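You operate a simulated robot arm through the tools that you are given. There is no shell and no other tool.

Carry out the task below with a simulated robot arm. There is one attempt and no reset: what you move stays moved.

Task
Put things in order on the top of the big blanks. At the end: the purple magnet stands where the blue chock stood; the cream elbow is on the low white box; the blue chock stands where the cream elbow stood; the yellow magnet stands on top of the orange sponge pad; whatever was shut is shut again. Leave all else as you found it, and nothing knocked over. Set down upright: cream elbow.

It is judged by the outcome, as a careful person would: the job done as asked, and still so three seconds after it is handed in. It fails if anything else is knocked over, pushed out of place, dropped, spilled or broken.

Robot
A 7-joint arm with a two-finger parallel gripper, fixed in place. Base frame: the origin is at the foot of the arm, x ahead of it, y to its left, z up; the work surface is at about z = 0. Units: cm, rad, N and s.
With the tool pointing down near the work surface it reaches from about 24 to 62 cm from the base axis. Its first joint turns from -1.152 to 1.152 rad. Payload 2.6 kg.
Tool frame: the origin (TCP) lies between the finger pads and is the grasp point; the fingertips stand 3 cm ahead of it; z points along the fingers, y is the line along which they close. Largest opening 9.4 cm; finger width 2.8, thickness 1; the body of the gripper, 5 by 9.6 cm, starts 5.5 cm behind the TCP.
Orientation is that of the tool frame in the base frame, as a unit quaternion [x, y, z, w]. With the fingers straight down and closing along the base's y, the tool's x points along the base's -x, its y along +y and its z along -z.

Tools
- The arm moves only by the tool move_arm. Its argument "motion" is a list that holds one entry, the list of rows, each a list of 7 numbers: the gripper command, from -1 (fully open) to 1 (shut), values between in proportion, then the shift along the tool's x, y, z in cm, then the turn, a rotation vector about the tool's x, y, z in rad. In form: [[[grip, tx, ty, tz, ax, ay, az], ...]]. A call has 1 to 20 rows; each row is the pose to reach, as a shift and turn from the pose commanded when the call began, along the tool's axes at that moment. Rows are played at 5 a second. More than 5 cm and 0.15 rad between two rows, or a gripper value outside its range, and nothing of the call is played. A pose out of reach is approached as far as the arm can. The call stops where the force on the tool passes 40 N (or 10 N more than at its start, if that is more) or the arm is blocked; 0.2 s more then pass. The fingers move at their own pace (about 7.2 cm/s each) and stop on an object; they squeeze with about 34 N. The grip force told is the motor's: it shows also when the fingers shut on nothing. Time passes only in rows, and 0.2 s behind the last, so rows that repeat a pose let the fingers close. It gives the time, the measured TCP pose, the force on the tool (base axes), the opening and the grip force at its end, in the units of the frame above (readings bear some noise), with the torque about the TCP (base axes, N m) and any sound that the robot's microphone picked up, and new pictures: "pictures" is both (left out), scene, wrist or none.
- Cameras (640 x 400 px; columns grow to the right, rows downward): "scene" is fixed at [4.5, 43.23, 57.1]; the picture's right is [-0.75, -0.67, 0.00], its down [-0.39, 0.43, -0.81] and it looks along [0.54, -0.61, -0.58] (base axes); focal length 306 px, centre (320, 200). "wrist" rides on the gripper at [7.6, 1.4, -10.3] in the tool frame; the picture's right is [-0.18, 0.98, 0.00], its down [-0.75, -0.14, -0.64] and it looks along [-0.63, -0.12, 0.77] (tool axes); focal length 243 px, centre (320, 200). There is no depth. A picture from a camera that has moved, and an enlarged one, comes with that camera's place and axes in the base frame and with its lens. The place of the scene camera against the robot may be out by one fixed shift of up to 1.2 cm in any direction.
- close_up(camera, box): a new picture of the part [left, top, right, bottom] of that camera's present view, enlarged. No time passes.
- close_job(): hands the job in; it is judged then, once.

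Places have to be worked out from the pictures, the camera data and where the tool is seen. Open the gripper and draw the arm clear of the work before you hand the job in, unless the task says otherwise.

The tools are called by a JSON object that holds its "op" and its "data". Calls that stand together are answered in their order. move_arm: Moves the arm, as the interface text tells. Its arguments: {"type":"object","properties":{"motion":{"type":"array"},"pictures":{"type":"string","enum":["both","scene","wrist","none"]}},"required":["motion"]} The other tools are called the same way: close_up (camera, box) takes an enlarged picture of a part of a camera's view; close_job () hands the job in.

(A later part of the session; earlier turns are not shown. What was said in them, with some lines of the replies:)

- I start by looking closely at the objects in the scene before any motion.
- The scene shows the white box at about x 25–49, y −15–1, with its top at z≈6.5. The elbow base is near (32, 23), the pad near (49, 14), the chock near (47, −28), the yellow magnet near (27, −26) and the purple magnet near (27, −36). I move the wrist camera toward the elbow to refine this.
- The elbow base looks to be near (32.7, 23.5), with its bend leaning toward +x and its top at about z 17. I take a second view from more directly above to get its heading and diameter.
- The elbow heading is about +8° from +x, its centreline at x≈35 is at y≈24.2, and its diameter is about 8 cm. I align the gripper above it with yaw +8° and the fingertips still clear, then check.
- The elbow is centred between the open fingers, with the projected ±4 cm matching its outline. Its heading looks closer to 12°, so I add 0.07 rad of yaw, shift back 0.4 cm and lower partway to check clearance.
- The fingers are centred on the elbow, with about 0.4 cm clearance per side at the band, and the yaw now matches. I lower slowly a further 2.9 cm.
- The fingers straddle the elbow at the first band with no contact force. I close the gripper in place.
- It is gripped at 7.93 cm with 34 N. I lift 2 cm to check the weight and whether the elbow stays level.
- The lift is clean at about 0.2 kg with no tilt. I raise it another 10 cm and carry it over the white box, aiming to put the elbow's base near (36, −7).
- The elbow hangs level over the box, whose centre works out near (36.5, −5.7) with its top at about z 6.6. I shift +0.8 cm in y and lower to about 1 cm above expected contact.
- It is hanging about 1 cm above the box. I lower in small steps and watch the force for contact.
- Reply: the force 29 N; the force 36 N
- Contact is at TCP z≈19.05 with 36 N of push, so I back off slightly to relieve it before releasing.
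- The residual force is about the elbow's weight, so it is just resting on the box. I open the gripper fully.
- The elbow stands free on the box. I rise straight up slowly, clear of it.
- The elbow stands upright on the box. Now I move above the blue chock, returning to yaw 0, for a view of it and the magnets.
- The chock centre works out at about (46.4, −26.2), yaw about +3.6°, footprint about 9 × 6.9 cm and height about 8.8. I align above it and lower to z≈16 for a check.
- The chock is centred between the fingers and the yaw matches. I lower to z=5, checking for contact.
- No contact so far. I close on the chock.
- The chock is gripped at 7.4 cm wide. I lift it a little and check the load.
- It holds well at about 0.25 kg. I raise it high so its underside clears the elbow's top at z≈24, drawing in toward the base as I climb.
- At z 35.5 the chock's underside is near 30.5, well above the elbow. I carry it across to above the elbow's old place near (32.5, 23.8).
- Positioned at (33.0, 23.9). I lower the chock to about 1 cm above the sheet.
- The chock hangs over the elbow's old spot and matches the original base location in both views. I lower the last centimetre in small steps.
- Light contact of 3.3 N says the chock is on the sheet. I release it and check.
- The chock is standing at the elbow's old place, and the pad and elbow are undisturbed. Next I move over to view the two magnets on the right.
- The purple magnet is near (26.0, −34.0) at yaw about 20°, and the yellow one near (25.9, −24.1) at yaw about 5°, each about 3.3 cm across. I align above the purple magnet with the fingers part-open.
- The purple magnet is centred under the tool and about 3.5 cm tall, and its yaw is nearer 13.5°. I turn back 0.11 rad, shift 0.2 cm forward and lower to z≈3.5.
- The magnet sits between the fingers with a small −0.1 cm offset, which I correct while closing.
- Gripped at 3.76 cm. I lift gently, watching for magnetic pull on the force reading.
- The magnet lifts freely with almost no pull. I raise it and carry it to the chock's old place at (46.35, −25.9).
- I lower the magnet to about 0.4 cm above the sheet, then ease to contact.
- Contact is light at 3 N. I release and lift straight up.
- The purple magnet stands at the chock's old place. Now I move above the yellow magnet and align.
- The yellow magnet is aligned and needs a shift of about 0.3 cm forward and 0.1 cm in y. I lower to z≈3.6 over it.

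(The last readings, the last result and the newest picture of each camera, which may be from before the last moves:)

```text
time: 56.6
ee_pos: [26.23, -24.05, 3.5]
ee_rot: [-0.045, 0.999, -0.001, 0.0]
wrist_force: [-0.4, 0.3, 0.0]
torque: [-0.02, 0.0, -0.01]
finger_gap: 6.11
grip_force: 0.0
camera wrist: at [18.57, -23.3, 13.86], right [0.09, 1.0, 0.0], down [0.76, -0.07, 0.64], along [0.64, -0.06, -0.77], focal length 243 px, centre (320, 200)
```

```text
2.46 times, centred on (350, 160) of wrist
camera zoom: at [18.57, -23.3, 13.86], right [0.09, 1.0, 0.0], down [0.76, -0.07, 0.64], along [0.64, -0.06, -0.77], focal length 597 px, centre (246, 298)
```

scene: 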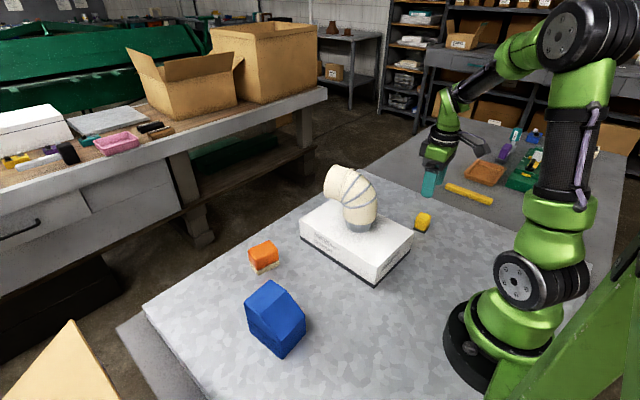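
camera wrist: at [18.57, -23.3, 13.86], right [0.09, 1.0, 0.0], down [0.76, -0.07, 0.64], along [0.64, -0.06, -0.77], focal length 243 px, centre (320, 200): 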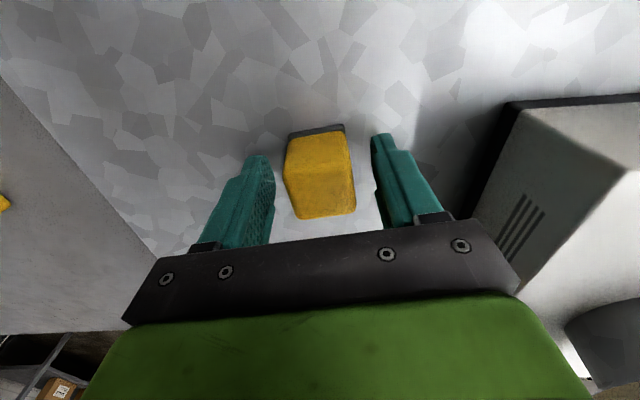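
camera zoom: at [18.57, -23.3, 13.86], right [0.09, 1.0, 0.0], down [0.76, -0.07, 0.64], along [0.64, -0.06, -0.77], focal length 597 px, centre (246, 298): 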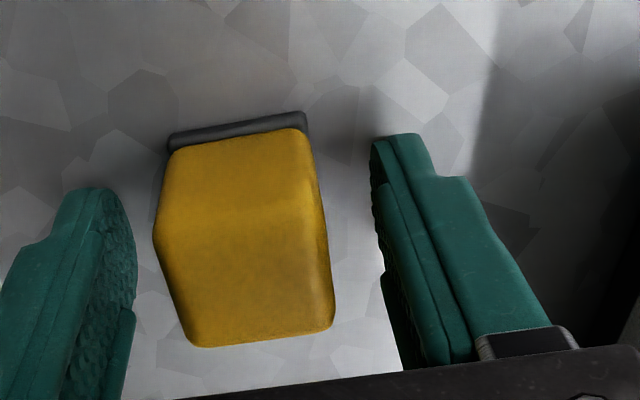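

The yellow magnet is centred between the fingers. I close and lift slightly.

{"op": "move_arm", "data": {"motion": [[[0.1, 0, 0, 0, 0, 0, 0], [1, 0, 0, 0, 0, 0, 0], [1, 0, 0, 0, 0, 0, 0], [1, 0, 0, 0, 0, 0, 0], [1, 0, 0, -0.2, 0, 0, 0], [1, 0, 0, -0.6, 0, 0, 0], [1, 0, 0, -0.6, 0, 0, 0]]], "pictures": "wrist"}}

```text
time: 58.2
ee_pos: [26.2, -24.01, 4.08]
ee_rot: [-0.045, 0.999, -0.001, 0.0]
wrist_force: [0.3, 0.2, -0.6]
torque: [0.01, -0.01, 0.0]
finger_gap: 3.76
grip_force: 33.7
camera wrist: at [18.57, -23.29, 14.52], right [0.09, 1.0, 0.0], down [0.76, -0.07, 0.64], along [0.64, -0.06, -0.77], focal length 243 px, centre (320, 200)
```

wrist: 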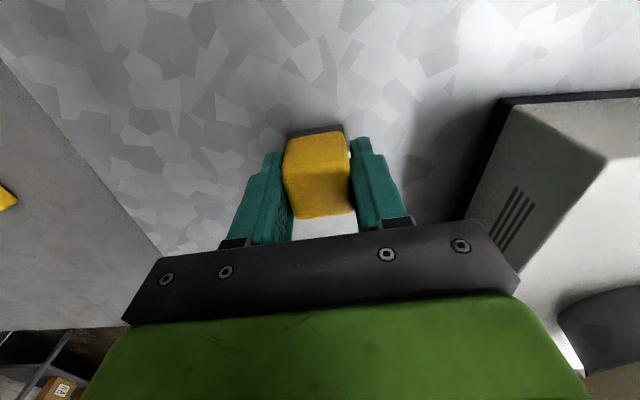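

It is gripped and lifting freely. I raise it high, carry it over the box above the elbow's top, and bring it toward the sponge pad.

{"op": "move_arm", "data": {"motion": [[[1, 0, 0, -4, 0, 0, 0], [1, 0, 0, -8, 0, 0, 0], [1, 0, 0, -12.2, 0, 0, 0], [1, 0, 0, -16.4, 0, 0, 0], [1, 0, 0, -20.6, 0, 0, 0], [1, 0, 0, -24.8, 0, 0, 0], [1, 0, 0, -29, 0, 0, 0], [1, -1.8, 3.3, -29.5, 0, 0, 0], [1, -3.6, 6.6, -29.5, 0, 0, 0], [1, -5.4, 9.9, -29.5, 0, 0, 0], [1, -7.3, 13.2, -29.5, 0, 0, 0], [1, -9.1, 16.5, -29.5, 0, 0, 0], [1, -10.9, 19.8, -29.5, 0, 0, 0], [1, -12.8, 23.1, -29.5, 0, 0, 0], [1, -14.6, 26.4, -29.5, 0, 0, 0], [1, -16.4, 29.7, -29.5, 0, 0, 0], [1, -18.3, 33, -29.5, 0, 0, 0], [1, -20.16, 36.44, -29, 0, 0, 0], [1, -20.16, 36.44, -29, 0, 0, 0]]]}}

{"op": "close_up", "data": {"camera": "wrist", "box": [220, 40, 480, 220]}}

{"op": "close_up", "data": {"camera": "scene", "box": [210, 210, 320, 300]}}

```text
time: 62.2
ee_pos: [42.93, 14.19, 33.02]
ee_rot: [-0.045, 0.999, 0.0, -0.001]
wrist_force: [-0.1, -0.6, -0.2]
torque: [0.03, 0.04, 0.03]
finger_gap: 3.76
grip_force: 33.6
camera wrist: at [35.42, 14.91, 43.45], right [0.09, 1.0, 0.0], down [0.76, -0.07, 0.64], along [0.64, -0.06, -0.77], focal length 243 px, centre (320, 200)
```

scene: 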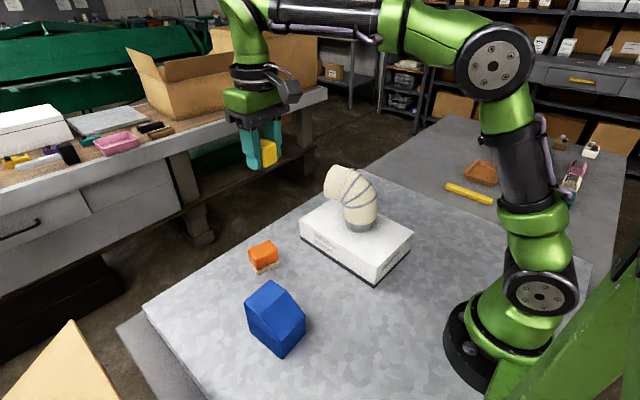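
wrist: 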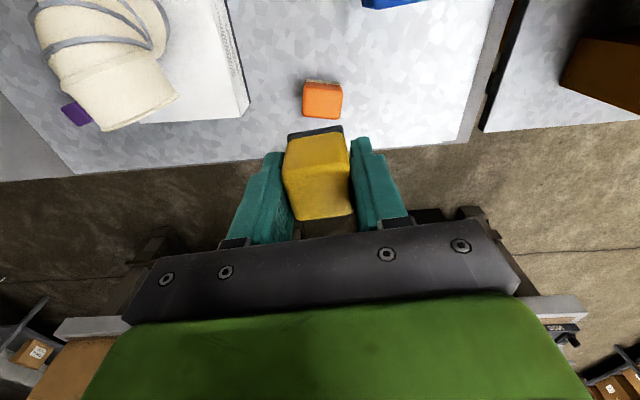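

```text
2.22 times, centred on (350, 130) of wrist
camera zoom: at [35.42, 14.91, 43.45], right [0.09, 1.0, 0.0], down [0.76, -0.07, 0.64], along [0.64, -0.06, -0.77], focal length 539 px, centre (253, 356)
```

zoom: 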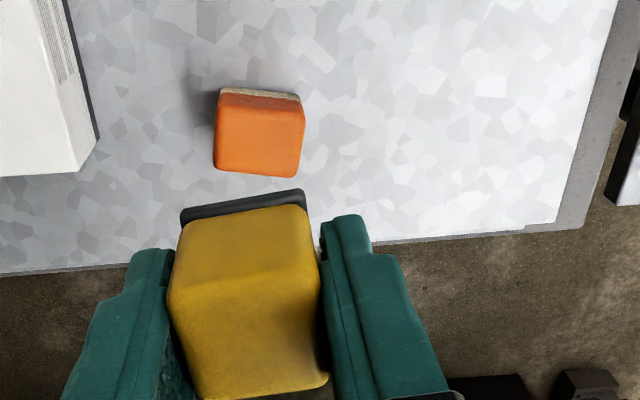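

```text
4.44 times, centred on (265, 255) of scene
camera zoom: at [4.5, 43.23, 57.1], right [-0.75, -0.67, 0.0], down [-0.39, 0.43, -0.81], along [0.54, -0.61, -0.58], focal length 1358 px, centre (564, -44)
```

zoom: 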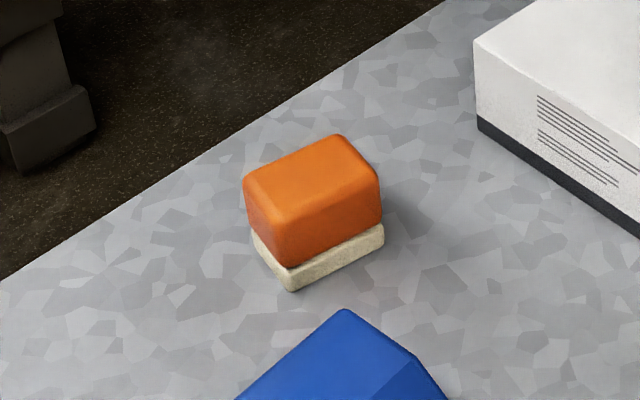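

The pad centre is near (48.3, 14.1), its top at about z 4.7 and its yaw about −10°. I move over it, turn to match, and lower to z≈14 for a check.

{"op": "move_arm", "data": {"motion": [[[1, -2.5, -0.3, 3, 0, 0, 0.09], [1, -5.17, -0.57, 6, 0, 0, 0.18], [1, -5.17, -0.57, 9, 0, 0, 0.275], [1, -5.17, -0.57, 12.5, 0, 0, 0.275], [1, -5.17, -0.57, 16, 0, 0, 0.275], [1, -5.17, -0.57, 19.2, 0, 0, 0.275], [1, -5.17, -0.57, 19.2, 0, 0, 0.275]]]}}

{"op": "close_up", "data": {"camera": "wrist", "box": [220, 40, 480, 240]}}

{"op": "close_up", "data": {"camera": "scene", "box": [210, 190, 320, 300]}}

```text
time: 63.8
ee_pos: [48.28, 14.01, 14.0]
ee_rot: [0.092, 0.996, -0.001, 0.0]
wrist_force: [0.3, 0.3, -1.0]
torque: [0.0, 0.01, -0.01]
finger_gap: 3.76
grip_force: 34.0
camera wrist: at [41.04, 16.82, 24.3], right [0.36, 0.93, 0.0], down [0.71, -0.28, 0.64], along [0.6, -0.23, -0.77], focal length 243 px, centre (320, 200)
```

scene: 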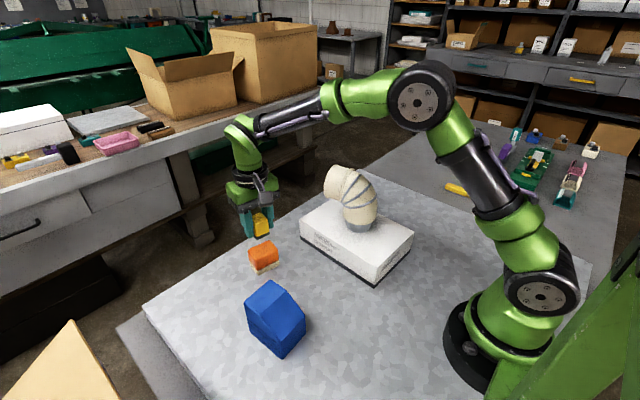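
wrist: 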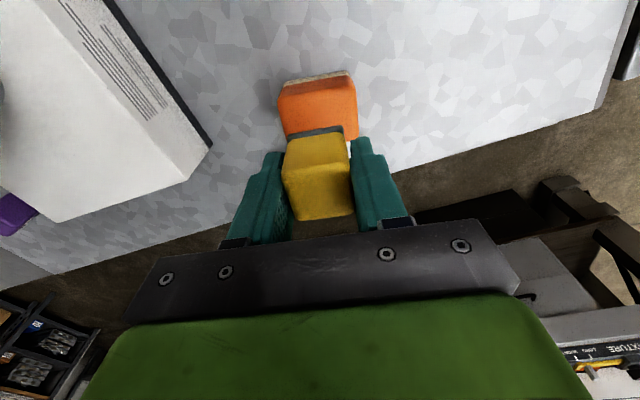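

```text
2.00 times, centred on (350, 140) of wrist
camera zoom: at [41.04, 16.82, 24.3], right [0.36, 0.93, 0.0], down [0.71, -0.28, 0.64], along [0.6, -0.23, -0.77], focal length 485 px, centre (260, 320)
```

zoom: 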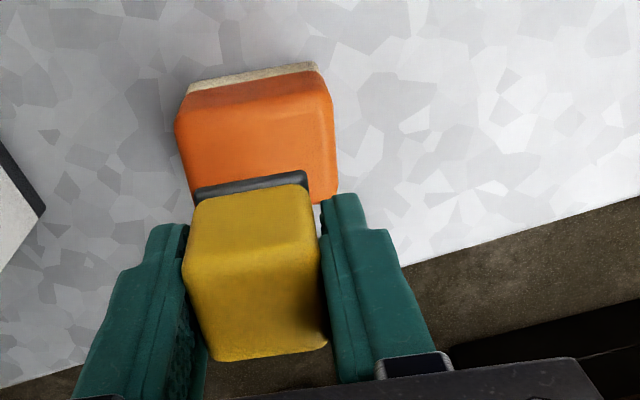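

```text
3.64 times, centred on (265, 245) of scene
camera zoom: at [4.5, 43.23, 57.1], right [-0.75, -0.67, 0.0], down [-0.39, 0.43, -0.81], along [0.54, -0.61, -0.58], focal length 1111 px, centre (520, 36)
```

zoom: 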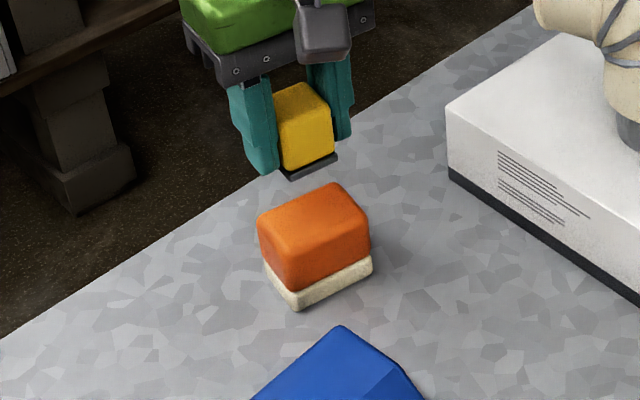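

The pad and magnet line up in y and yaw. I shift 0.15 cm forward and lower to just above the expected contact at z≈8.3.

{"op": "move_arm", "data": {"motion": [[[1, -0.15, 0, 1.5, 0, 0, 0], [1, -0.15, 0, 3, 0, 0, 0], [1, -0.15, 0, 4.2, 0, 0, 0], [1, -0.15, 0, 4.8, 0, 0, 0], [1, -0.15, 0, 4.8, 0, 0, 0]]]}}

{"op": "close_up", "data": {"camera": "scene", "box": [210, 190, 320, 300]}}

{"op": "close_up", "data": {"camera": "wrist", "box": [220, 40, 480, 240]}}

```text
time: 65.0
ee_pos: [48.36, 13.92, 9.23]
ee_rot: [0.092, 0.996, 0.0, 0.001]
wrist_force: [-0.1, -0.7, 3.1]
torque: [0.01, 0.06, 0.0]
finger_gap: 3.77
grip_force: 34.4
camera wrist: at [41.22, 16.75, 19.56], right [0.36, 0.93, 0.0], down [0.71, -0.28, 0.64], along [0.6, -0.23, -0.77], focal length 243 px, centre (320, 200)
```

scene: 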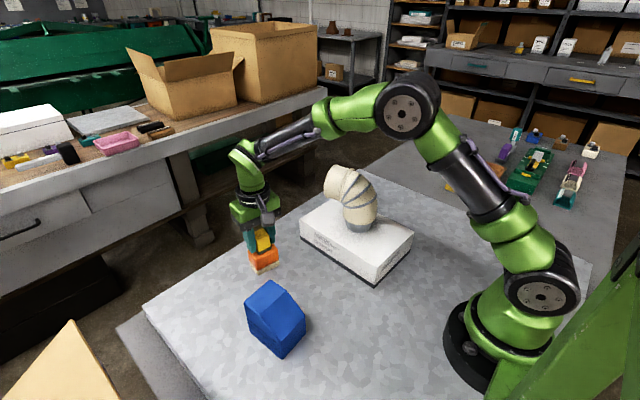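
wrist: 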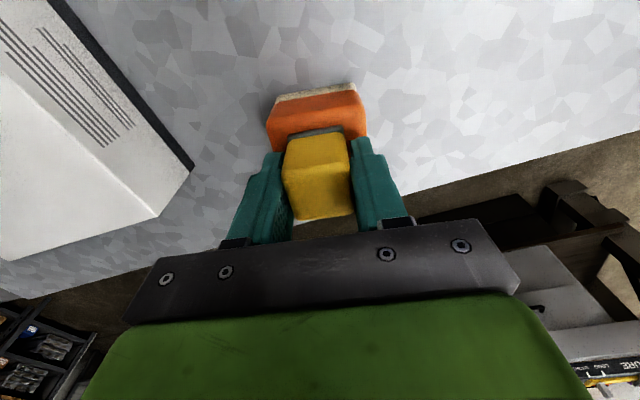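

```text
3.64 times, centred on (265, 245) of scene
camera zoom: at [4.5, 43.23, 57.1], right [-0.75, -0.67, 0.0], down [-0.39, 0.43, -0.81], along [0.54, -0.61, -0.58], focal length 1111 px, centre (520, 36)
```

zoom: 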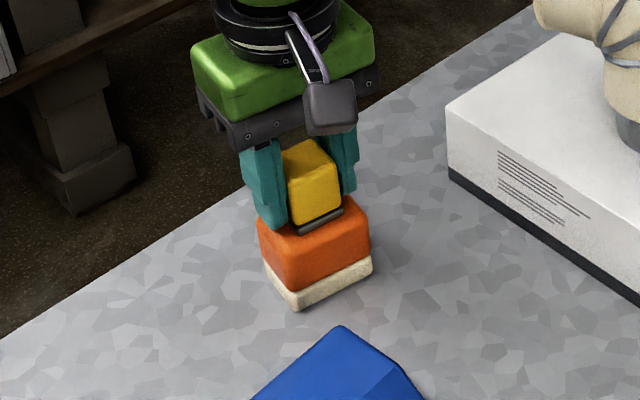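

```text
2.00 times, centred on (350, 140) of wrist
camera zoom: at [41.22, 16.75, 19.56], right [0.36, 0.93, 0.0], down [0.71, -0.28, 0.64], along [0.6, -0.23, -0.77], focal length 485 px, centre (260, 320)
```

zoom: 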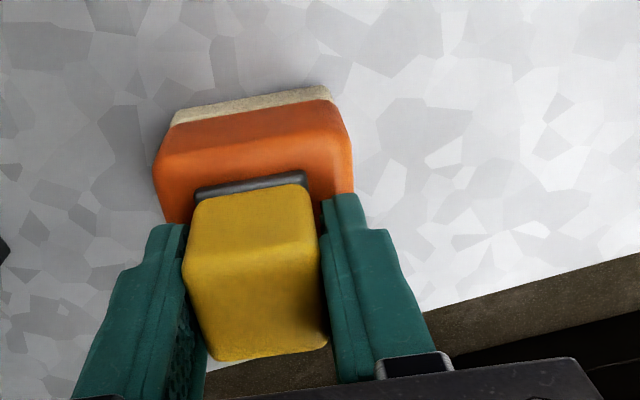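

A 3 N upward force shows the magnet has met the pad at z≈9.2, so the pad is about 5.6 cm high, and it is centred. I press 0.1 cm further to confirm it is seated before releasing.

{"op": "move_arm", "data": {"motion": [[[1, 0, 0, 0.08, 0, 0, 0], [1, 0, 0, 0.08, 0, 0, 0]]], "pictures": "none"}}

```text
time: 65.6
ee_pos: [48.3, 13.87, 9.25]
ee_rot: [0.092, 0.996, 0.0, 0.001]
wrist_force: [-1.3, -0.6, 9.8]
torque: [-0.04, 0.07, -0.04]
finger_gap: 3.77
grip_force: 33.8
```

Seated firmly at 9.8 N. I back off to near zero load and release gently.

{"op": "move_arm", "data": {"motion": [[[1, 0, 0, -0.09, 0, 0, 0], [1, 0, 0, -0.09, 0, 0, 0], [0.1, 0, 0, -0.09, 0, 0, 0], [-0.1, 0, 0, -0.09, 0, 0, 0], [-0.1, 0, 0, -0.09, 0, 0, 0]]]}}

{"op": "close_up", "data": {"camera": "wrist", "box": [220, 40, 480, 240]}}

{"op": "close_up", "data": {"camera": "scene", "box": [210, 190, 320, 300]}}

```text
time: 66.8
ee_pos: [48.33, 13.95, 9.23]
ee_rot: [0.092, 0.996, -0.001, 0.0]
wrist_force: [0.0, -0.1, 0.1]
torque: [-0.01, 0.0, 0.0]
finger_gap: 5.19
grip_force: 0.0
camera wrist: at [41.18, 16.75, 19.56], right [0.36, 0.93, 0.0], down [0.71, -0.28, 0.64], along [0.6, -0.23, -0.77], focal length 243 px, centre (320, 200)
```

scene: 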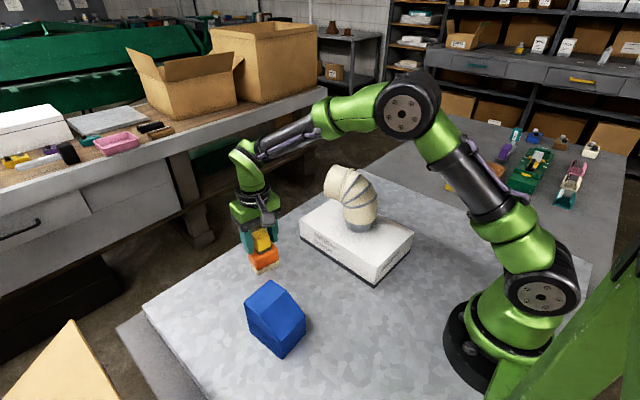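
wrist: 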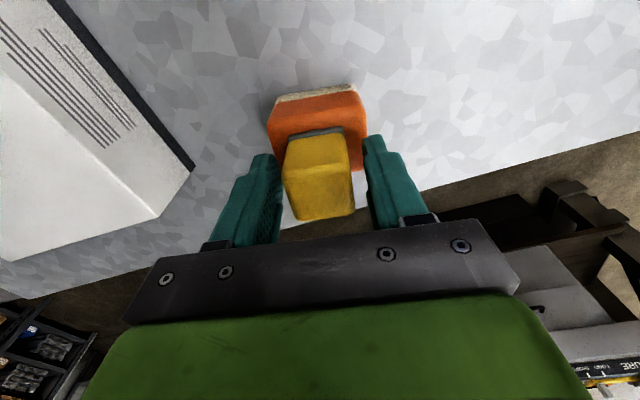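

```text
2.00 times, centred on (350, 140) of wrist
camera zoom: at [41.18, 16.75, 19.56], right [0.36, 0.93, 0.0], down [0.71, -0.28, 0.64], along [0.6, -0.23, -0.77], focal length 485 px, centre (260, 320)
```

zoom: 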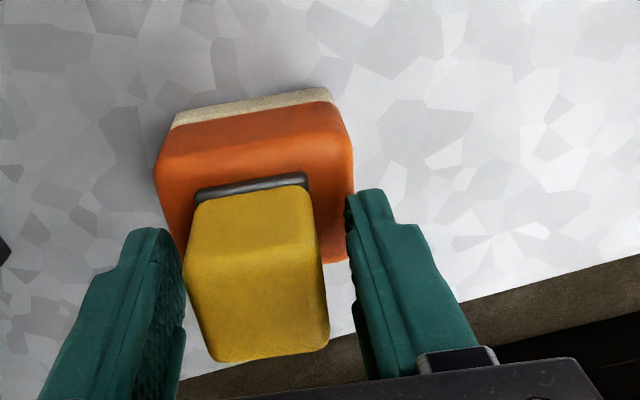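

```text
3.64 times, centred on (265, 245) of scene
camera zoom: at [4.5, 43.23, 57.1], right [-0.75, -0.67, 0.0], down [-0.39, 0.43, -0.81], along [0.54, -0.61, -0.58], focal length 1111 px, centre (520, 36)
```

zoom: 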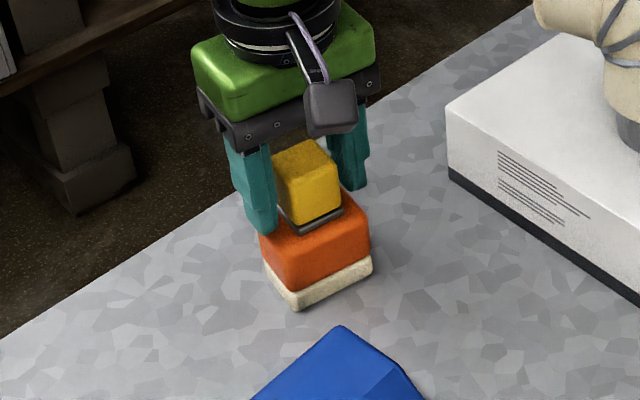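

The magnet rests upright on the pad and is free of the fingers. I rise straight up, open fully and check.

{"op": "move_arm", "data": {"motion": [[[-0.15, 0, 0, -0.6, 0, 0, 0], [-0.15, 0, 0, -1.6, 0, 0, 0], [-0.15, 0, 0, -3.5, 0, 0, 0], [-0.15, 0, 0, -6, 0, 0, 0], [-0.5, 0, 0, -9.5, 0, 0, 0], [-1, 0, 0, -13, 0, 0, 0], [-1, 0, 0, -16.5, 0, 0, 0], [-1, 0, 0, -20, 0, 0, 0], [-1, 0, 0, -20, 0, 0, 0]]]}}

{"op": "close_up", "data": {"camera": "scene", "box": [210, 190, 320, 300]}}

{"op": "close_up", "data": {"camera": "scene", "box": [220, 140, 480, 370]}}

{"op": "close_up", "data": {"camera": "wrist", "box": [180, 0, 500, 200]}}

```text
time: 68.8
ee_pos: [48.2, 14.07, 29.08]
ee_rot: [0.092, 0.996, 0.0, 0.001]
wrist_force: [-0.3, -0.4, -1.0]
torque: [0.0, -0.03, 0.03]
finger_gap: 9.41
grip_force: 0.0
camera wrist: at [41.09, 16.83, 39.48], right [0.36, 0.93, 0.0], down [0.71, -0.28, 0.64], along [0.6, -0.23, -0.77], focal length 243 px, centre (320, 200)
```

scene: 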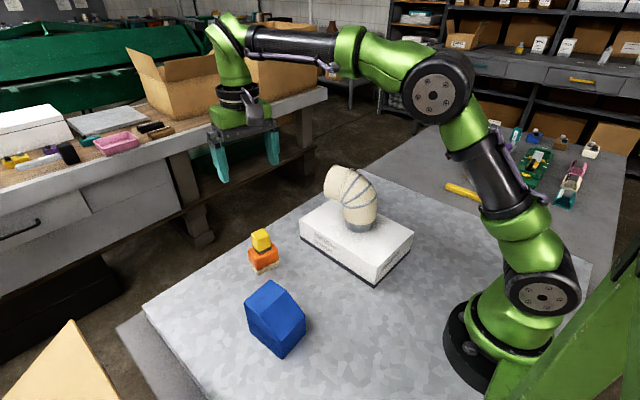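
wrist: 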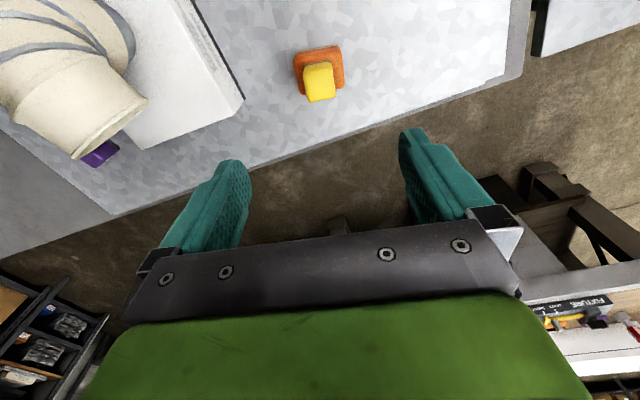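

```text
3.64 times, centred on (265, 245) of scene
camera zoom: at [4.5, 43.23, 57.1], right [-0.75, -0.67, 0.0], down [-0.39, 0.43, -0.81], along [0.54, -0.61, -0.58], focal length 1111 px, centre (520, 36)
```

zoom: 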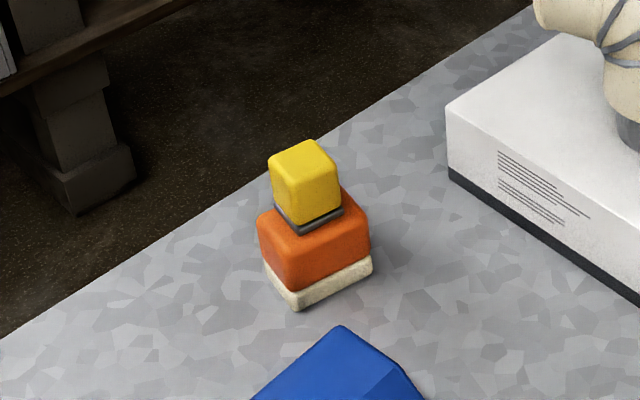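

```text
1.74 times, centred on (350, 255) of scene
camera zoom: at [4.5, 43.23, 57.1], right [-0.75, -0.67, 0.0], down [-0.39, 0.43, -0.81], along [0.54, -0.61, -0.58], focal length 531 px, centre (268, 104)
```

zoom: 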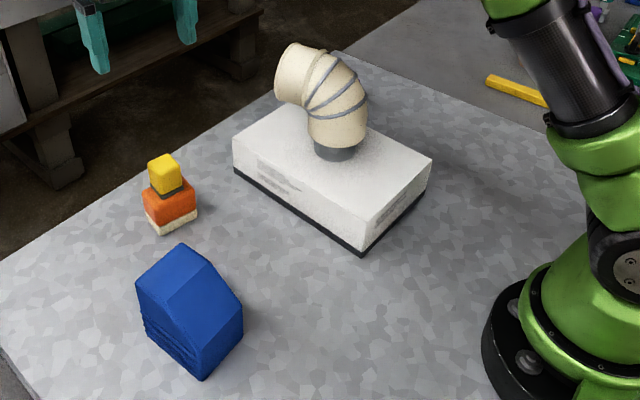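

```text
2.00 times, centred on (340, 100) of wrist
camera zoom: at [41.09, 16.83, 39.48], right [0.36, 0.93, 0.0], down [0.71, -0.28, 0.64], along [0.6, -0.23, -0.77], focal length 485 px, centre (280, 400)
```

zoom: 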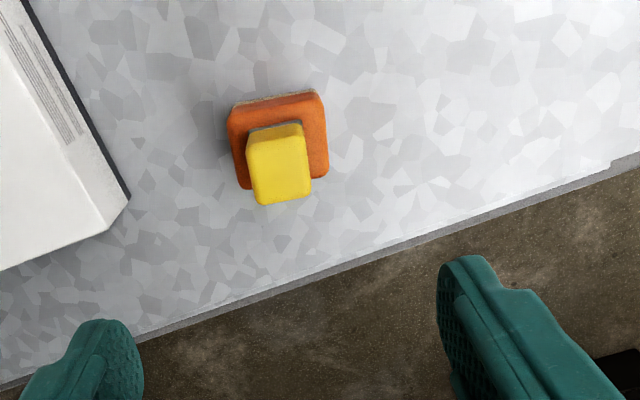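

The yellow magnet stands on the pad, the chock's base centre matches the elbow's old base within about 0.7 cm, and the box and elbow are fine. I raise the arm and move over for a last check of the purple magnet and elbow.

{"op": "move_arm", "data": {"motion": [[[-1, 0, 0, -3.5, 0, 0, 0], [-1, 0, 0, -7, 0, 0, 0], [-1, 0.2, -3.6, -7, 0, 0, -0.09], [-1, 0.5, -7.3, -7, 0, 0, -0.185], [-1, 0.7, -11, -7, 0, 0, -0.185], [-1, 1, -14.6, -7, 0, 0, -0.185], [-1, 1.2, -18.3, -7, 0, 0, -0.185], [-1, 1.4, -22, -7, 0, 0, -0.185], [-1, 1.7, -25.6, -7, 0, 0, -0.185], [-1, 1.9, -29.3, -7, 0, 0, -0.185], [-1, 2.17, -32.97, -7, 0, 0, -0.185], [-1, 2.17, -32.97, -7, 0, 0, -0.185]]]}}

{"op": "close_up", "data": {"camera": "wrist", "box": [180, 0, 560, 200]}}

```text
time: 71.4
ee_pos: [40.23, -18.12, 36.13]
ee_rot: [-0.001, 1.0, 0.001, 0.0]
wrist_force: [-0.2, 0.6, 0.4]
torque: [0.02, 0.0, 0.01]
finger_gap: 9.41
grip_force: 0.1
camera wrist: at [32.63, -16.64, 46.52], right [0.18, 0.98, 0.0], down [0.75, -0.14, 0.64], along [0.63, -0.12, -0.77], focal length 243 px, centre (320, 200)
```

scene: 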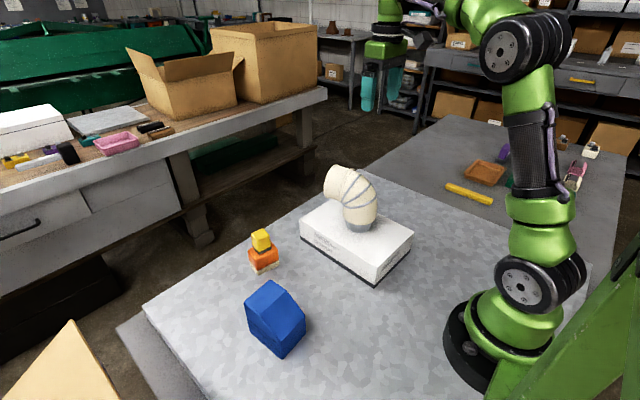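
wrist: 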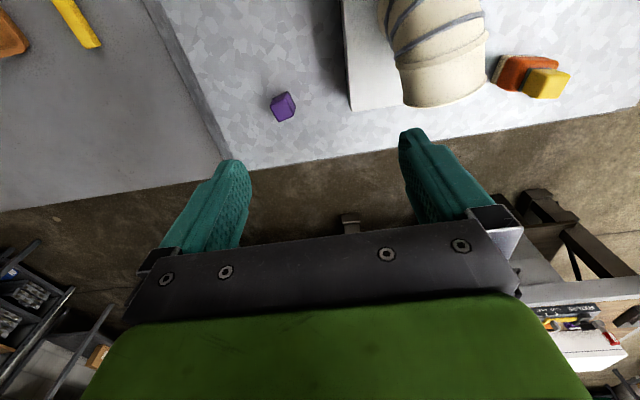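

```text
1.68 times, centred on (370, 100) of wrist
camera zoom: at [32.63, -16.64, 46.52], right [0.18, 0.98, 0.0], down [0.75, -0.14, 0.64], along [0.63, -0.12, -0.77], focal length 409 px, centre (236, 368)
```

zoom: 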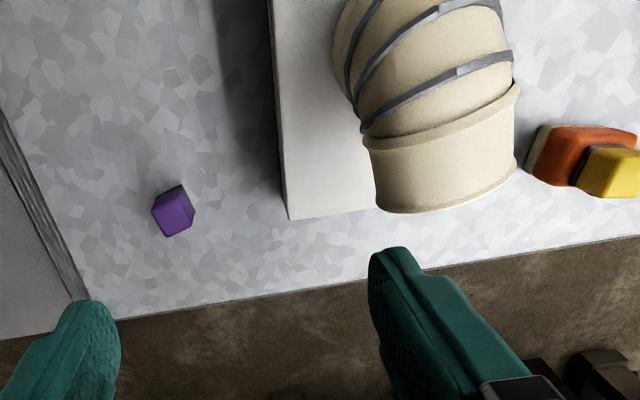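

All the placements check out. The purple magnet is upright near (46.2, −26.1), where the chock stood. The elbow is upright on the shut box, the chock is on the elbow's old spot, and the yellow magnet is on the pad. The gripper is open and the arm is high and clear, so I hand the job in.

{"op": "close_job", "data": {}}

```text
The job is handed in.
```

I handed the job in with all four items where you asked. I checked the layout in the last camera pictures and haven't seen the judge's result.

- **Cream elbow:** it stands upright on the low white box, near the middle of the top.
- **Blue chock:** it stands where the elbow stood, within about 0.7 cm by the scene camera.
- **Purple magnet:** it stands upright where the chock stood, within about 0.3 cm.
- **Yellow magnet:** it stands on top of the orange sponge pad, close to the back edge but with its centre well over the pad.

The white box was shut at the start and I never opened it. I saw nothing else moved or knocked over. The gripper is open and the arm is raised clear of the work.
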